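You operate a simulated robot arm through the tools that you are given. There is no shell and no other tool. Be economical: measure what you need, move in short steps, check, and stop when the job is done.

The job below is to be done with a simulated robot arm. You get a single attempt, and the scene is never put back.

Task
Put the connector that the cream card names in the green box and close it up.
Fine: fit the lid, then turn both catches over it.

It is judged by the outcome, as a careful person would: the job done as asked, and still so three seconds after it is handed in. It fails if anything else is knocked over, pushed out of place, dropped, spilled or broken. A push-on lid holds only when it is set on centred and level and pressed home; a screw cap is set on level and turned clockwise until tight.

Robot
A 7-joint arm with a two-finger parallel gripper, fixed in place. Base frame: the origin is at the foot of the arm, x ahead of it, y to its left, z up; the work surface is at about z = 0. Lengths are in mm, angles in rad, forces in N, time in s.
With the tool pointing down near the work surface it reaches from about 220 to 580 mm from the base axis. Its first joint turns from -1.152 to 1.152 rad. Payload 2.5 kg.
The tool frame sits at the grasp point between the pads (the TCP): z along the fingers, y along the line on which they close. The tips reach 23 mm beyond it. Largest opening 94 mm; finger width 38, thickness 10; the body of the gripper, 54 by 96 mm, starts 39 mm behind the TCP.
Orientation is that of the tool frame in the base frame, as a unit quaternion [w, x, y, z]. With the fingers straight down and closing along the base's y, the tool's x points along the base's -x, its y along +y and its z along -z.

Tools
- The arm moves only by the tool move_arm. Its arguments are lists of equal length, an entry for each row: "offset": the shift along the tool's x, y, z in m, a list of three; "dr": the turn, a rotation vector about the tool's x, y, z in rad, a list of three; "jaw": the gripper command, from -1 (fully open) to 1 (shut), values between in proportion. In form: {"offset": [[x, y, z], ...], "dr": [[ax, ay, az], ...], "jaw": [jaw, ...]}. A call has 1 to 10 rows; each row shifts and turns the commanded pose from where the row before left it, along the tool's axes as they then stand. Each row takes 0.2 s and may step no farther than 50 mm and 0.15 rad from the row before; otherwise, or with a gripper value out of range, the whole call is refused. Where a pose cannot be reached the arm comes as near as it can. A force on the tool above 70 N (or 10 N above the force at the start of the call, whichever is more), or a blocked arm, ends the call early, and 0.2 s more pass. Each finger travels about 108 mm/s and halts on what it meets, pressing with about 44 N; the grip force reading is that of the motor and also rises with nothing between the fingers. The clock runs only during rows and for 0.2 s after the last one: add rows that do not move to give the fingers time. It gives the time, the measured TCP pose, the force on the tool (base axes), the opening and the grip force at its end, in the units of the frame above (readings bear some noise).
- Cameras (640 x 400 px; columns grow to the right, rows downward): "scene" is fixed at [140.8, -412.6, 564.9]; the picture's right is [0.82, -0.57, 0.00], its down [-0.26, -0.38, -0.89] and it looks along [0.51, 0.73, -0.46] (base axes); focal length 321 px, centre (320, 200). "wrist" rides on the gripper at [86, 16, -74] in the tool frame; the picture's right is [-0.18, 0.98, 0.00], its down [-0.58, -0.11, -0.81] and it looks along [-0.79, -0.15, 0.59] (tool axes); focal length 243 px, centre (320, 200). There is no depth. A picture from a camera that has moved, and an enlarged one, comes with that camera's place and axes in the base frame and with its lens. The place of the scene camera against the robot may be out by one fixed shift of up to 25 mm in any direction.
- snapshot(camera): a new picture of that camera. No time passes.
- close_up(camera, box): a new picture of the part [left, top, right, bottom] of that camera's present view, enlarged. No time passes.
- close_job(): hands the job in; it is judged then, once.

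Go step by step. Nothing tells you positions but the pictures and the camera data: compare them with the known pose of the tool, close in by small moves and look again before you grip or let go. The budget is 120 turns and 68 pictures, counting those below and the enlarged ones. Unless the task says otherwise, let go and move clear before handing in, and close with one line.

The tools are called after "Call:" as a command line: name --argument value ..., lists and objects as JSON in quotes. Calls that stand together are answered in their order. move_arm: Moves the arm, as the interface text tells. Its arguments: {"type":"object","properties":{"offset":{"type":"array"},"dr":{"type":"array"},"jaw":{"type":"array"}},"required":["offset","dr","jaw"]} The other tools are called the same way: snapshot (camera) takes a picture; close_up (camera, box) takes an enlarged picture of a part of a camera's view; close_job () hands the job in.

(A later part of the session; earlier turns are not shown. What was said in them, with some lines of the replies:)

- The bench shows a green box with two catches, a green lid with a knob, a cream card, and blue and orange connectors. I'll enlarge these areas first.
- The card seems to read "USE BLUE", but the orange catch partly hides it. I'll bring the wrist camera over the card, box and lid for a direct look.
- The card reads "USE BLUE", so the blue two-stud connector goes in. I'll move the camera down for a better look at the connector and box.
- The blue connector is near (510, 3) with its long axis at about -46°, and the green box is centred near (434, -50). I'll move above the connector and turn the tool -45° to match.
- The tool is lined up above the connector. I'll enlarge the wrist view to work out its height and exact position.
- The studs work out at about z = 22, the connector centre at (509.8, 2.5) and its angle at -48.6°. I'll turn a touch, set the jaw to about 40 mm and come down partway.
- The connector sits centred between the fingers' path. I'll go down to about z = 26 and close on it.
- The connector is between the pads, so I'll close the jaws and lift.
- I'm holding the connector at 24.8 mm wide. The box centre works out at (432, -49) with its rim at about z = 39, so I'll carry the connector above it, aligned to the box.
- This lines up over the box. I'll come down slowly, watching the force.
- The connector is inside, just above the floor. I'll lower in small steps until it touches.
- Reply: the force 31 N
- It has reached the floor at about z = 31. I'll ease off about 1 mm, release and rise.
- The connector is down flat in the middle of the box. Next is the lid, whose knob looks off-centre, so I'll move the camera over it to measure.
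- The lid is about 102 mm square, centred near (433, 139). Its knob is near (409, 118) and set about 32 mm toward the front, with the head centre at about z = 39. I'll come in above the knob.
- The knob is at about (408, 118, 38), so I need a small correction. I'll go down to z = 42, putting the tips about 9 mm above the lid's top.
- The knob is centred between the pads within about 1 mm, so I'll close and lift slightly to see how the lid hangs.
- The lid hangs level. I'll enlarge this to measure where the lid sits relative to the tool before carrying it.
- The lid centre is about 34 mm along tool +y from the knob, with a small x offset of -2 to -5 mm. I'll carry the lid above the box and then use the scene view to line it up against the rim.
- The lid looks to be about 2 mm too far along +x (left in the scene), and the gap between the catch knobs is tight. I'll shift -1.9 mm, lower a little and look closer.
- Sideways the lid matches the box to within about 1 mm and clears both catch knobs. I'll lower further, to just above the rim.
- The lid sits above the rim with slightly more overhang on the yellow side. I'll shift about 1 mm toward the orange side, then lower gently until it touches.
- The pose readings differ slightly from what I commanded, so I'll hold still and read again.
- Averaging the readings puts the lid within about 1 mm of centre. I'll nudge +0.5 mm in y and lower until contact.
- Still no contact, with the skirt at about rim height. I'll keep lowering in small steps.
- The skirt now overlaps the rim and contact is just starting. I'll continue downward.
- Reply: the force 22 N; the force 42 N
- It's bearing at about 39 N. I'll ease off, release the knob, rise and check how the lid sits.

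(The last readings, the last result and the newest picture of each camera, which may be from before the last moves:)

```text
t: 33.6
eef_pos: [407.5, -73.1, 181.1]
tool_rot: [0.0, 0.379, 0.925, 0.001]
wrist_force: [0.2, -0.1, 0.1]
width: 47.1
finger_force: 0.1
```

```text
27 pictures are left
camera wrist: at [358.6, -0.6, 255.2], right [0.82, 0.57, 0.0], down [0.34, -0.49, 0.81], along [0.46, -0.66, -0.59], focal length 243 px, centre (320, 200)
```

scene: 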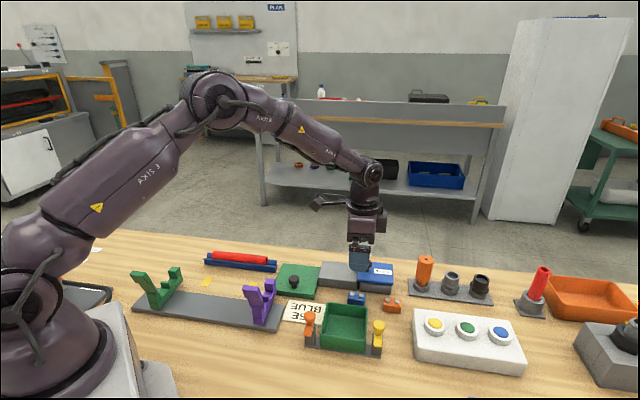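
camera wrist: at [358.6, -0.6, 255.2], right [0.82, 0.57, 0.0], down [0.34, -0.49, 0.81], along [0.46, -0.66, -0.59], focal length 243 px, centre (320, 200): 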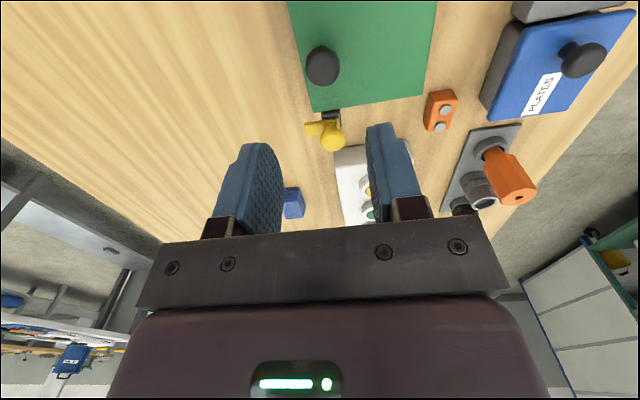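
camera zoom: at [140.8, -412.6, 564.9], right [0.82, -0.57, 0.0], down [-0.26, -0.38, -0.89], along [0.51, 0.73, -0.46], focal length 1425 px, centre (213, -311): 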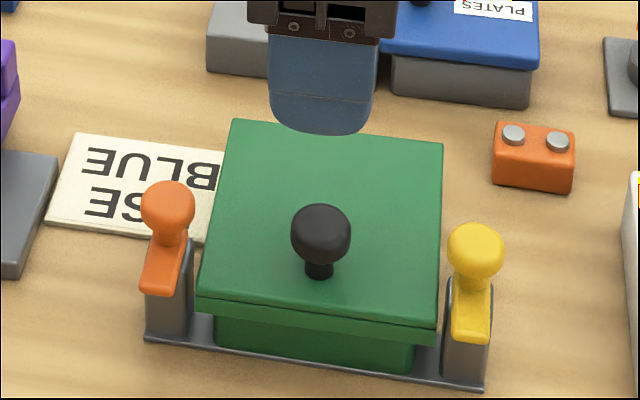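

The lid is on and looks level. I'll press it home at the centre with closed fingers, going down in steps.

Call:
move_arm --offset '[[-0.0015, 0.0338, 0], [0, 0, 0], [0, 0, 0.04], [0, 0, 0.04], [0, 0, 0.025], [0, 0, 0]]' --dr '[[0, 0, 0], [0, 0, 0], [0, 0, 0], [0, 0, 0], [0, 0, 0], [0, 0, 0]]' --jaw '[1, 1, 1, 1, 1, 1]'

Call:
move_arm --offset '[[0, 0, 0.003], [0, 0, 0.003], [0, 0, 0.002], [0, 0, 0.002], [0, 0, 0.002], [0, 0, 0.002]]' --dr '[[0, 0, 0], [0, 0, 0], [0, 0, 0], [0, 0, 0], [0, 0, 0], [0, 0, 0]]' --jaw '[1, 1, 1, 1, 1, 1]'

```text
t: 35.0
eef_pos: [433.2, -48.1, 75.4]
tool_rot: [-0.001, 0.38, 0.925, 0.0]
wrist_force: [0.2, -0.5, -0.5]
width: 0.0
finger_force: 42.6
```

```text
t: 36.1
eef_pos: [433.4, -48.7, 68.1]
tool_rot: [-0.001, 0.381, 0.925, 0.001]
wrist_force: [-5.0, 0.7, 11.1]
width: 0.0
finger_force: 41.6
stopped in row 5: the force on the tool passed its limit (the readings are from after the stop); the commanded pose is now the measured one
```

That pressed at about 70 N with the lid top at about z = 45. I'll rise and look at the lid and the catches.

Call:
move_arm --offset '[[0, 0, -0.04], [0, 0, -0.04], [0.03, 0, -0.04], [0.03, 0, 0], [0.02, 0, 0], [0, 0, 0]]' --dr '[[0, 0, 0], [0, 0, 0], [0, 0, 0], [0, 0, 0], [0, 0, 0], [0, 0, 0]]' --jaw '[1, 1, 1, 1, 1, 1]'

Call:
close_up --camera "scene" --box '[296, 270, 392, 360]'

Call:
snapshot --camera "wrist"

```text
t: 37.5
eef_pos: [375.3, 7.5, 187.9]
tool_rot: [-0.001, 0.381, 0.925, 0.001]
wrist_force: [0.2, -0.1, 0.0]
width: 0.0
finger_force: 42.2
```

```text
4.44 times, centred on (344, 315) of scene
camera zoom: at [140.8, -412.6, 564.9], right [0.82, -0.57, 0.0], down [-0.26, -0.38, -0.89], along [0.51, 0.73, -0.46], focal length 1425 px, centre (213, -311)
```

zoom: 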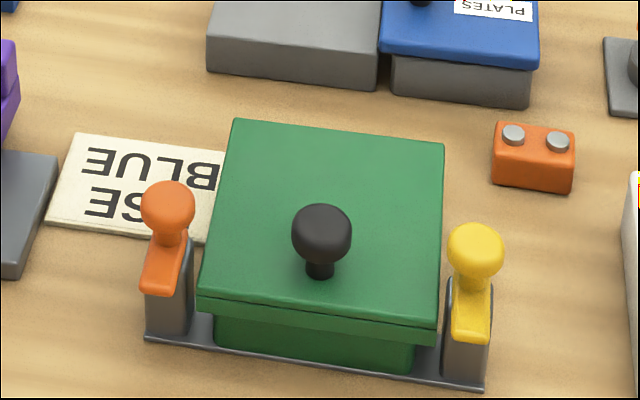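

```text
25 pictures are left
camera wrist: at [326.2, 80.1, 262.0], right [0.82, 0.57, 0.0], down [0.34, -0.49, 0.81], along [0.46, -0.66, -0.59], focal length 243 px, centre (320, 200)
```

wrist: 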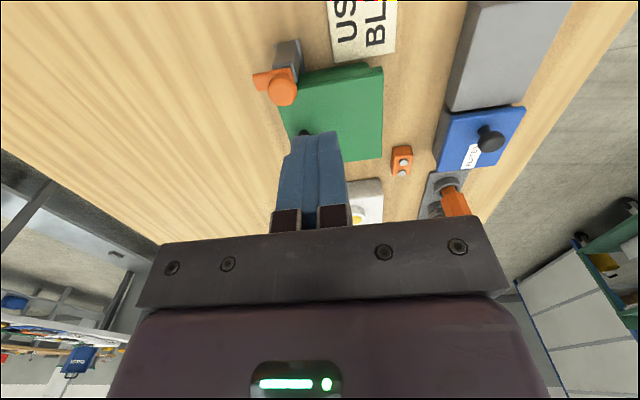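

The lid is seated and unchanged. Now I'll examine the catches to find their pivots and which way they turn.

Call:
close_up --camera "wrist" --box '[240, 30, 320, 130]'

Call:
close_up --camera "scene" --box '[290, 300, 390, 365]'

```text
4.00 times, centred on (280, 80) of wrist
camera zoom: at [326.2, 80.1, 262.0], right [0.82, 0.57, 0.0], down [0.34, -0.49, 0.81], along [0.46, -0.66, -0.59], focal length 970 px, centre (480, 680)
```

zoom: 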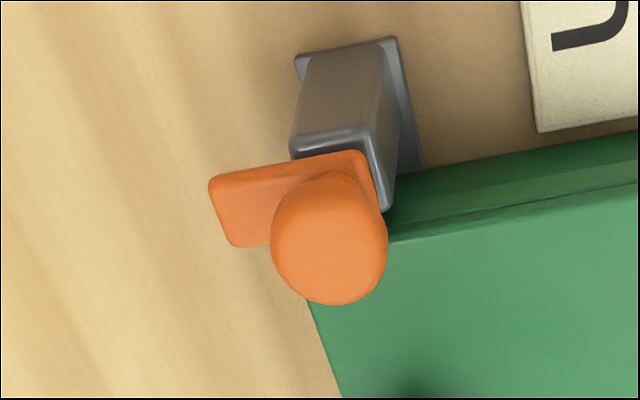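

```text
6.15 times, centred on (340, 332) of scene
camera zoom: at [140.8, -412.6, 564.9], right [0.82, -0.57, 0.0], down [-0.26, -0.38, -0.89], along [0.51, 0.73, -0.46], focal length 1973 px, centre (197, -615)
```

zoom: 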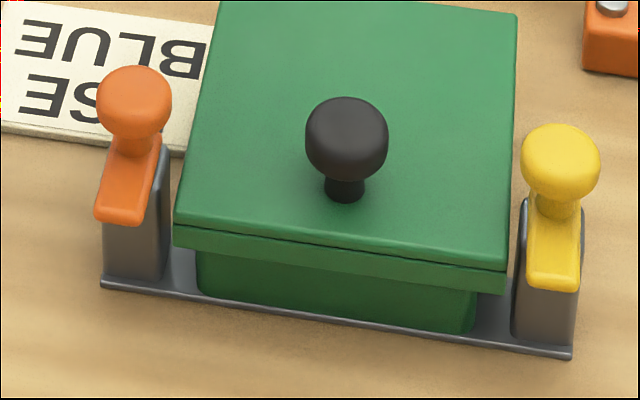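

The knob sits on the pivot and the arm points forward. The orange catch needs +90° (counter-clockwise from above) and the yellow -90°. The orange knob is near (363, -27, 70), so I'll move above it.

Call:
move_arm --offset '[[-0.0156, -0.033, 0], [0, 0, 0.035], [0, 0, 0.035], [0, 0, 0]]' --dr '[[0, 0, 0], [0, 0, 0], [0, 0, 0], [0, 0, 0]]' --jaw '[0, 0, 0, 0]'

Call:
snapshot --camera "wrist"

```text
t: 38.5
eef_pos: [364.2, -26.1, 117.3]
tool_rot: [-0.001, 0.38, 0.925, 0.0]
wrist_force: [-0.2, 0.5, -0.5]
width: 47.1
finger_force: 0.1
```

```text
22 pictures are left
camera wrist: at [314.2, 46.9, 191.7], right [0.82, 0.57, 0.0], down [0.34, -0.49, 0.81], along [0.46, -0.66, -0.59], focal length 243 px, centre (320, 200)
```

wrist: 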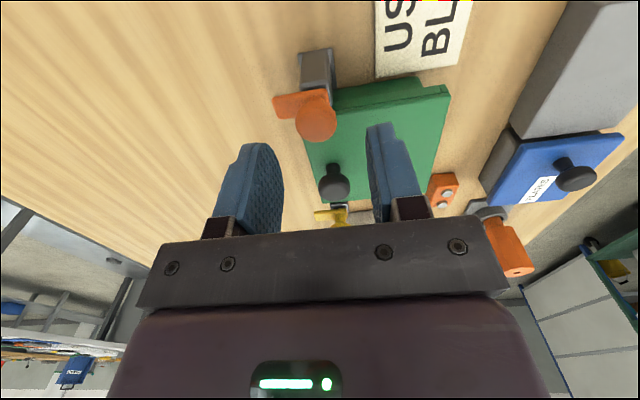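

The knob is about 1.5 mm off the tool axis. I'll correct that and come down to z = 76.

Call:
move_arm --offset '[[0.0015, -0.0013, 0], [0, 0, 0.02], [0, 0, 0.021], [0, 0, 0]]' --dr '[[0, 0, 0], [0, 0, 0], [0, 0, 0], [0, 0, 0]]' --jaw '[0, 0, 0, 0]'

Call:
snapshot --camera "wrist"

Call:
close_up --camera "scene" --box '[290, 300, 390, 365]'

```text
t: 39.5
eef_pos: [360.0, -27.4, 76.9]
tool_rot: [-0.001, 0.381, 0.925, 0.001]
wrist_force: [-4.9, 2.1, 11.2]
width: 47.8
finger_force: 0.6
```

```text
21 pictures are left
camera wrist: at [312.2, 46.1, 151.3], right [0.82, 0.57, 0.0], down [0.34, -0.49, 0.81], along [0.46, -0.66, -0.59], focal length 243 px, centre (320, 200)
```

wrist: 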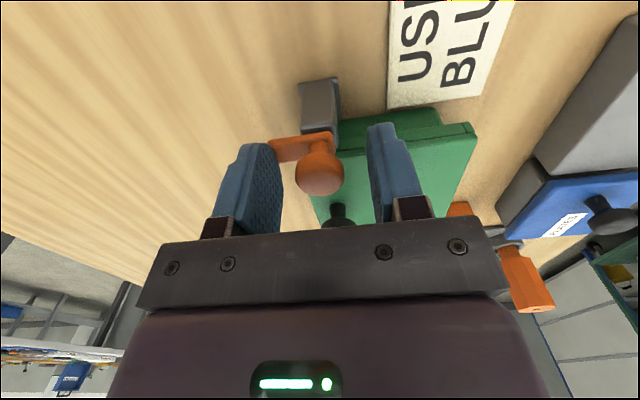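

```text
6.15 times, centred on (340, 332) of scene
camera zoom: at [140.7, -412.6, 564.9], right [0.82, -0.57, 0.0], down [-0.26, -0.38, -0.89], along [0.51, 0.73, -0.46], focal length 1973 px, centre (197, -615)
```

zoom: 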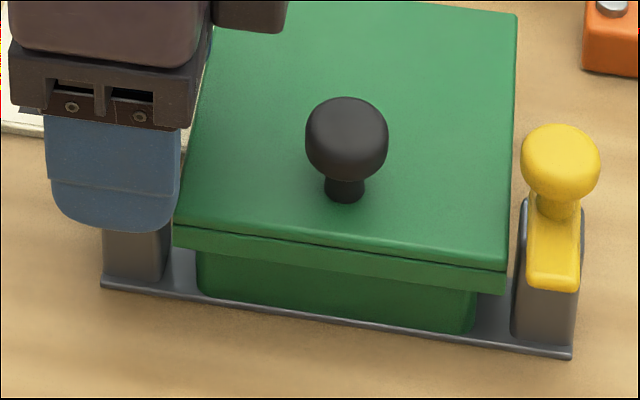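

A fingertip is resting lightly on the arm plate. I'll rise 3.5 mm and then close on the knob.

Call:
move_arm --offset '[[0, 0, -0.0035], [0, 0, 0], [0, 0, 0], [0, 0, 0], [0, 0, 0]]' --dr '[[0, 0, 0], [0, 0, 0], [0, 0, 0], [0, 0, 0], [0, 0, 0]]' --jaw '[0, 0.3, 0.7, 1, 1]'

Call:
snapshot --camera "wrist"

```text
t: 40.7
eef_pos: [362.0, -26.8, 81.1]
tool_rot: [0.0, 0.38, 0.925, 0.0]
wrist_force: [1.9, -1.9, -6.0]
width: 23.3
finger_force: 45.1
```

```text
19 pictures are left
camera wrist: at [312.4, 45.9, 154.7], right [0.82, 0.57, 0.0], down [0.34, -0.49, 0.81], along [0.46, -0.66, -0.59], focal length 243 px, centre (320, 200)
```

wrist: 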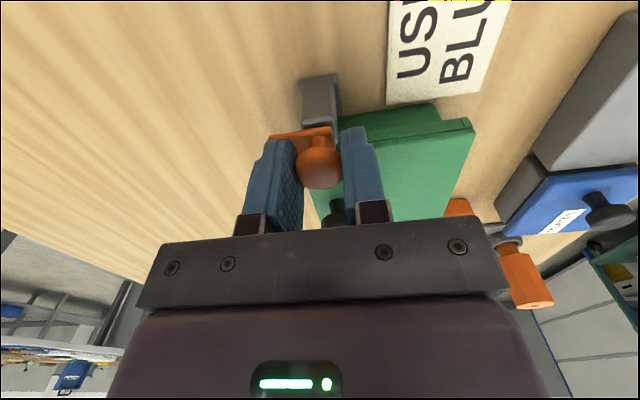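

The knob is gripped at 23.3 mm wide. I'll turn it about 45° counter-clockwise from above and check.

Call:
move_arm --offset '[[0, 0, 0], [0, 0, 0], [0, 0, 0], [0, 0, 0], [0, 0, 0], [0, 0, 0], [0, 0, 0]]' --dr '[[0, 0, -0.131], [0, 0, -0.131], [0, 0, -0.131], [0, 0, -0.131], [0, 0, -0.131], [0, 0, -0.131], [0, 0, 0]]' --jaw '[1, 1, 1, 1, 1, 1, 1]'

Call:
close_up --camera "scene" --box '[290, 300, 390, 365]'

```text
t: 42.3
eef_pos: [361.1, -25.4, 80.5]
tool_rot: [-0.001, -0.004, 1.0, 0.0]
wrist_force: [13.0, 4.8, -36.1]
width: 23.4
finger_force: 45.2
```

```text
6.15 times, centred on (340, 332) of scene
camera zoom: at [140.9, -412.6, 564.8], right [0.82, -0.57, 0.0], down [-0.26, -0.38, -0.89], along [0.51, 0.73, -0.46], focal length 1973 px, centre (197, -615)
```

zoom: 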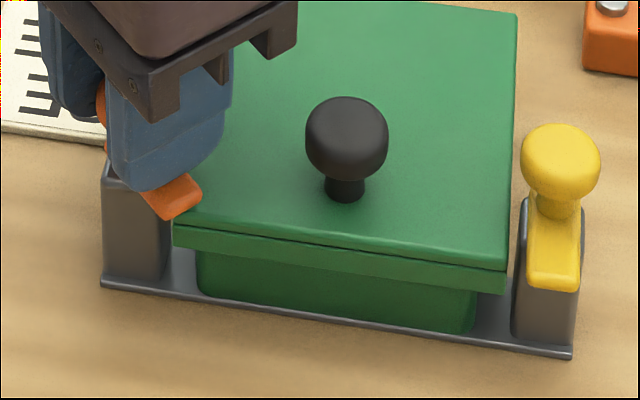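

It's turning, and the tool is being pulled down as it goes. I'll ease down 1 mm and turn the rest of the way.

Call:
move_arm --offset '[[0, 0, 0.001], [0, 0, 0], [0, 0, 0], [0, 0, 0.0005], [0, 0, 0], [0, 0, 0], [0, 0, 0]]' --dr '[[0, 0, -0.131], [0, 0, -0.131], [0, 0, -0.131], [0, 0, -0.131], [0, 0, -0.131], [0, 0, -0.131], [0, 0, 0]]' --jaw '[1, 1, 1, 1, 1, 1, 1]'

Call:
close_up --camera "scene" --box '[290, 300, 390, 365]'

```text
t: 43.9
eef_pos: [361.5, -25.7, 79.1]
tool_rot: [0.001, -0.388, 0.922, 0.001]
wrist_force: [-15.2, 11.8, 41.2]
width: 23.8
finger_force: 45.4
```

```text
6.15 times, centred on (340, 332) of scene
camera zoom: at [140.6, -412.6, 565.0], right [0.82, -0.57, 0.0], down [-0.26, -0.38, -0.89], along [0.51, 0.73, -0.46], focal length 1973 px, centre (197, -615)
```

zoom: 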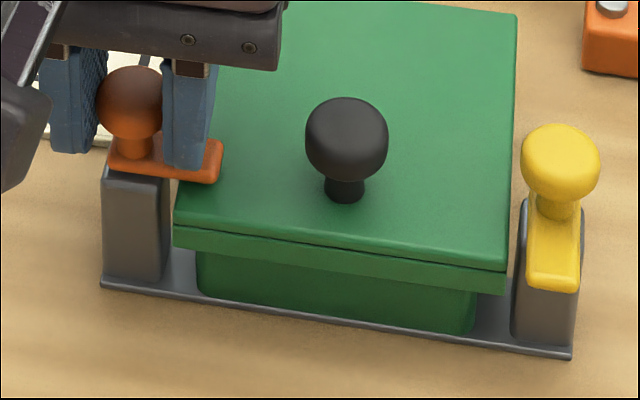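

The orange arm now lies across the lid. I'll unload, release and rise clear.

Call:
move_arm --offset '[[0, 0, -0.001], [0, 0, 0], [0, 0, 0], [0, 0, -0.01], [0, 0, -0.04], [0, 0, -0.05], [0, 0, 0]]' --dr '[[0, 0, 0], [0, 0, 0], [0, 0, 0], [0, 0, 0], [0, 0, 0], [0, 0, 0], [0, 0, 0]]' --jaw '[1, 0.4, 0, 0, 0, 0, 0]'

Call:
close_up --camera "scene" --box '[290, 300, 390, 365]'

```text
t: 45.5
eef_pos: [361.3, -28.6, 181.8]
tool_rot: [-0.001, -0.386, 0.922, 0.001]
wrist_force: [0.4, -0.4, -0.6]
width: 46.8
finger_force: 0.0
```

```text
6.15 times, centred on (340, 332) of scene
camera zoom: at [140.8, -412.6, 564.9], right [0.82, -0.57, 0.0], down [-0.26, -0.38, -0.89], along [0.51, 0.73, -0.46], focal length 1973 px, centre (197, -615)
```

zoom: 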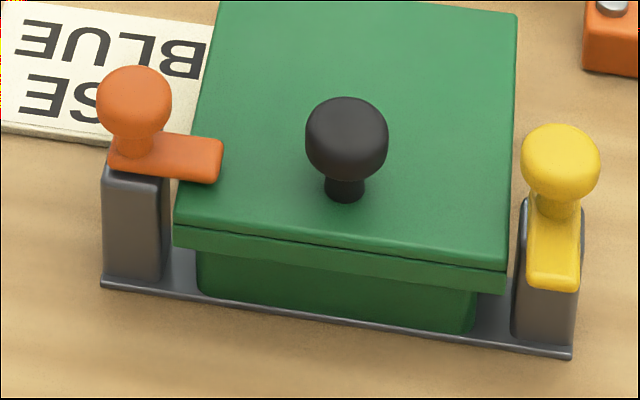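

The orange catch is across the lid. Next I'll move above the yellow knob, expected near (455.7, -118.7), keeping this tool angle so I can turn it clockwise.

Call:
move_arm --offset '[[-0.0002, -0.0329, 0], [-0.0002, -0.0329, 0], [-0.0002, -0.0329, 0], [-0.0002, -0.0329, 0], [0, 0, 0.03], [0, 0, 0.032], [0, 0, 0]]' --dr '[[0, 0, 0], [0, 0, 0], [0, 0, 0], [0, 0, 0], [0, 0, 0], [0, 0, 0], [0, 0, 0]]' --jaw '[0, 0, 0, 0, 0, 0, 0]'

Call:
snapshot --camera "wrist"

```text
t: 47.1
eef_pos: [458.1, -119.3, 116.5]
tool_rot: [-0.001, -0.386, 0.923, 0.0]
wrist_force: [-0.1, 0.2, -0.5]
width: 47.1
finger_force: 0.1
```

```text
15 pictures are left
camera wrist: at [385.7, -169.7, 190.3], right [-0.57, 0.82, 0.0], down [0.49, 0.34, 0.81], along [0.66, 0.46, -0.59], focal length 243 px, centre (320, 200)
```

wrist: 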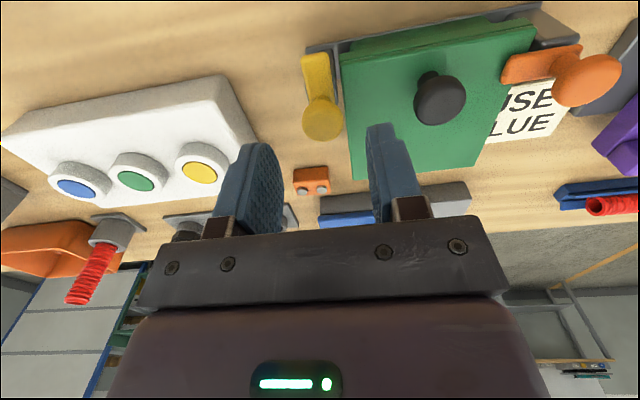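

The knob is about 2 mm off in x and y. I'll correct that, come down to z of about 80 and check.

Call:
move_arm --offset '[[0.0018, 0.002, 0], [0, 0, 0.02], [0, 0, 0.0165], [0, 0, 0]]' --dr '[[0, 0, 0], [0, 0, 0], [0, 0, 0], [0, 0, 0]]' --jaw '[0, 0, 0, 0]'

Call:
snapshot --camera "wrist"

```text
t: 48.1
eef_pos: [455.4, -119.0, 79.6]
tool_rot: [0.0, -0.387, 0.922, 0.001]
wrist_force: [0.0, 0.3, 0.4]
width: 47.1
finger_force: 0.2
```

```text
14 pictures are left
camera wrist: at [382.4, -168.5, 154.4], right [-0.57, 0.82, 0.0], down [0.49, 0.34, 0.81], along [0.66, 0.46, -0.59], focal length 243 px, centre (320, 200)
```

wrist: 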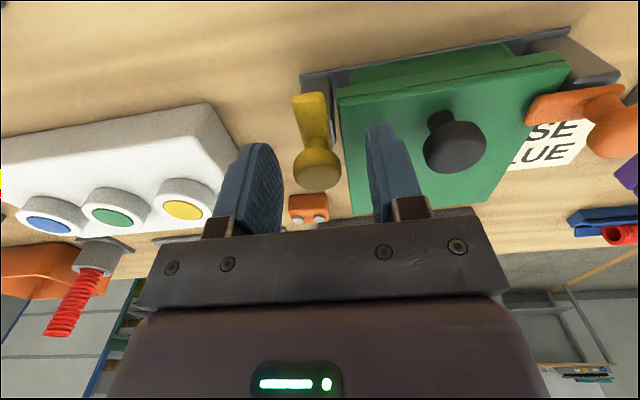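

The knob is centred with no contact. I'll close and turn the first 45° clockwise.

Call:
move_arm --offset '[[0, 0, 0], [0, 0, 0], [0, 0, 0], [0, 0, 0]]' --dr '[[0, 0, 0], [0, 0, 0], [0, 0, 0], [0, 0, 0]]' --jaw '[0.3, 0.7, 1, 1]'

Call:
move_arm --offset '[[0, 0, 0], [0, 0, 0], [0, 0, 0], [0, 0, 0], [0, 0, 0], [0, 0, 0], [0, 0, 0]]' --dr '[[0, 0, 0.131], [0, 0, 0.131], [0, 0, 0.131], [0, 0, 0.131], [0, 0, 0.131], [0, 0, 0.131], [0, 0, 0]]' --jaw '[1, 1, 1, 1, 1, 1, 1]'

Call:
close_up --camera "scene" --box '[290, 300, 390, 365]'

```text
t: 49.1
eef_pos: [455.7, -119.9, 80.3]
tool_rot: [0.001, -0.385, 0.923, -0.001]
wrist_force: [16.7, -12.1, -13.6]
width: 23.8
finger_force: 44.6
```

```text
t: 50.7
eef_pos: [453.4, -119.5, 81.4]
tool_rot: [0.002, -0.002, 1.0, -0.001]
wrist_force: [25.8, -18.9, -30.9]
width: 23.6
finger_force: 45.6
```

```text
6.15 times, centred on (340, 332) of scene
camera zoom: at [140.9, -412.6, 564.8], right [0.82, -0.57, 0.0], down [-0.26, -0.38, -0.89], along [0.51, 0.73, -0.46], focal length 1973 px, centre (197, -615)
```

zoom: 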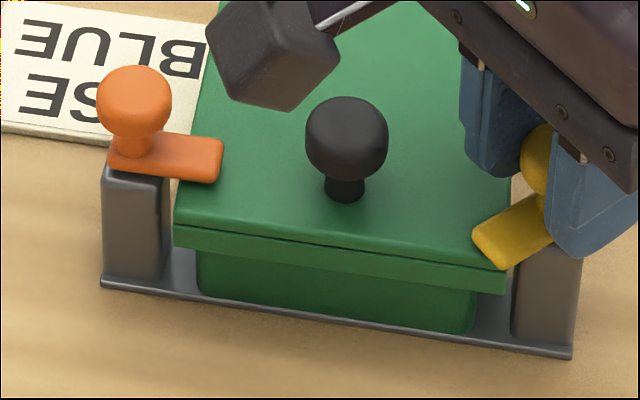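

It's turning well. I'll trim about 1 mm to relieve the side load and finish the turn.

Call:
move_arm --offset '[[-0.0008, -0.0006, 0.001], [0, 0, 0], [0, 0, 0], [0, 0, 0], [0, 0, 0], [0, 0, 0], [0, 0, 0]]' --dr '[[0, 0, 0.131], [0, 0, 0.131], [0, 0, 0.131], [0, 0, 0.131], [0, 0, 0.131], [0, 0, 0.131], [0, 0, 0]]' --jaw '[1, 1, 1, 1, 1, 1, 1]'

Call:
close_up --camera "scene" --box '[290, 300, 390, 365]'

```text
t: 52.3
eef_pos: [453.6, -117.7, 80.9]
tool_rot: [-0.001, 0.381, 0.924, 0.0]
wrist_force: [8.3, -14.8, -12.4]
width: 23.5
finger_force: 44.8
```

```text
6.15 times, centred on (340, 332) of scene
camera zoom: at [140.8, -412.6, 564.9], right [0.82, -0.57, 0.0], down [-0.26, -0.38, -0.89], along [0.51, 0.73, -0.46], focal length 1973 px, centre (197, -615)
```

zoom: 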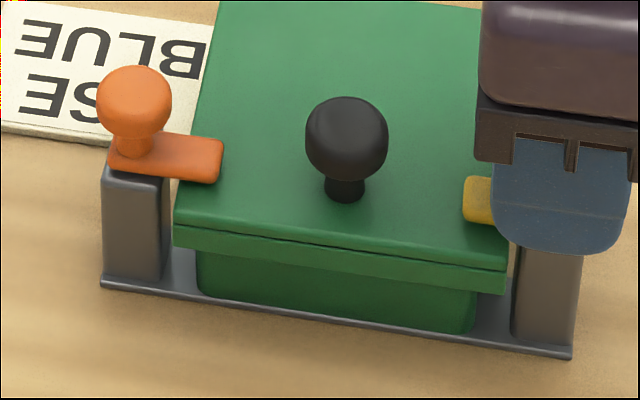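

The yellow arm is over the lid too. I'll release, rise clear and inspect.

Call:
move_arm --offset '[[0, 0, 0], [0, 0, 0], [0, 0, 0], [0, 0, -0.02], [0, 0, -0.04], [0, 0, -0.05], [0, 0, -0.02], [0, 0, 0]]' --dr '[[0, 0, 0], [0, 0, 0], [0, 0, 0], [0, 0, 0], [0, 0, 0], [0, 0, 0], [0, 0, 0], [0, 0, 0]]' --jaw '[0.6, 0.1, 0, 0, 0, 0, 0, 0]'

Call:
close_up --camera "scene" --box '[290, 300, 390, 365]'

Call:
snapshot --camera "scene"

```text
t: 54.1
eef_pos: [453.6, -118.7, 209.6]
tool_rot: [-0.001, 0.381, 0.925, 0.001]
wrist_force: [-0.2, 0.5, -0.2]
width: 46.9
finger_force: 0.0
```

```text
6.15 times, centred on (340, 332) of scene
camera zoom: at [140.8, -412.6, 564.9], right [0.82, -0.57, 0.0], down [-0.26, -0.38, -0.89], along [0.51, 0.73, -0.46], focal length 1973 px, centre (197, -615)
```

zoom: 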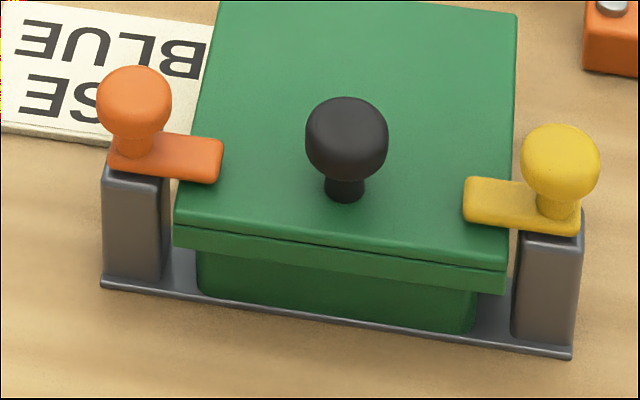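

```text
10 pictures are left
```

scene: 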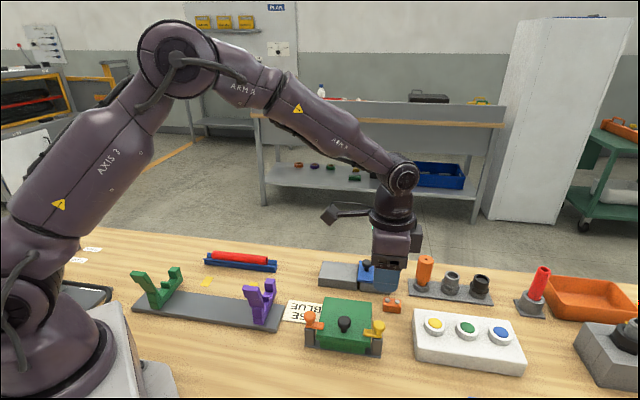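

Both catches lie over the seated lid, the gripper is clear, and nothing else has moved. I'm handing in.

Call:
close_job

```text
The job is handed in.
```

The blue connector named on the card is in the green box, the lid is pressed on, and both catches are turned over it.
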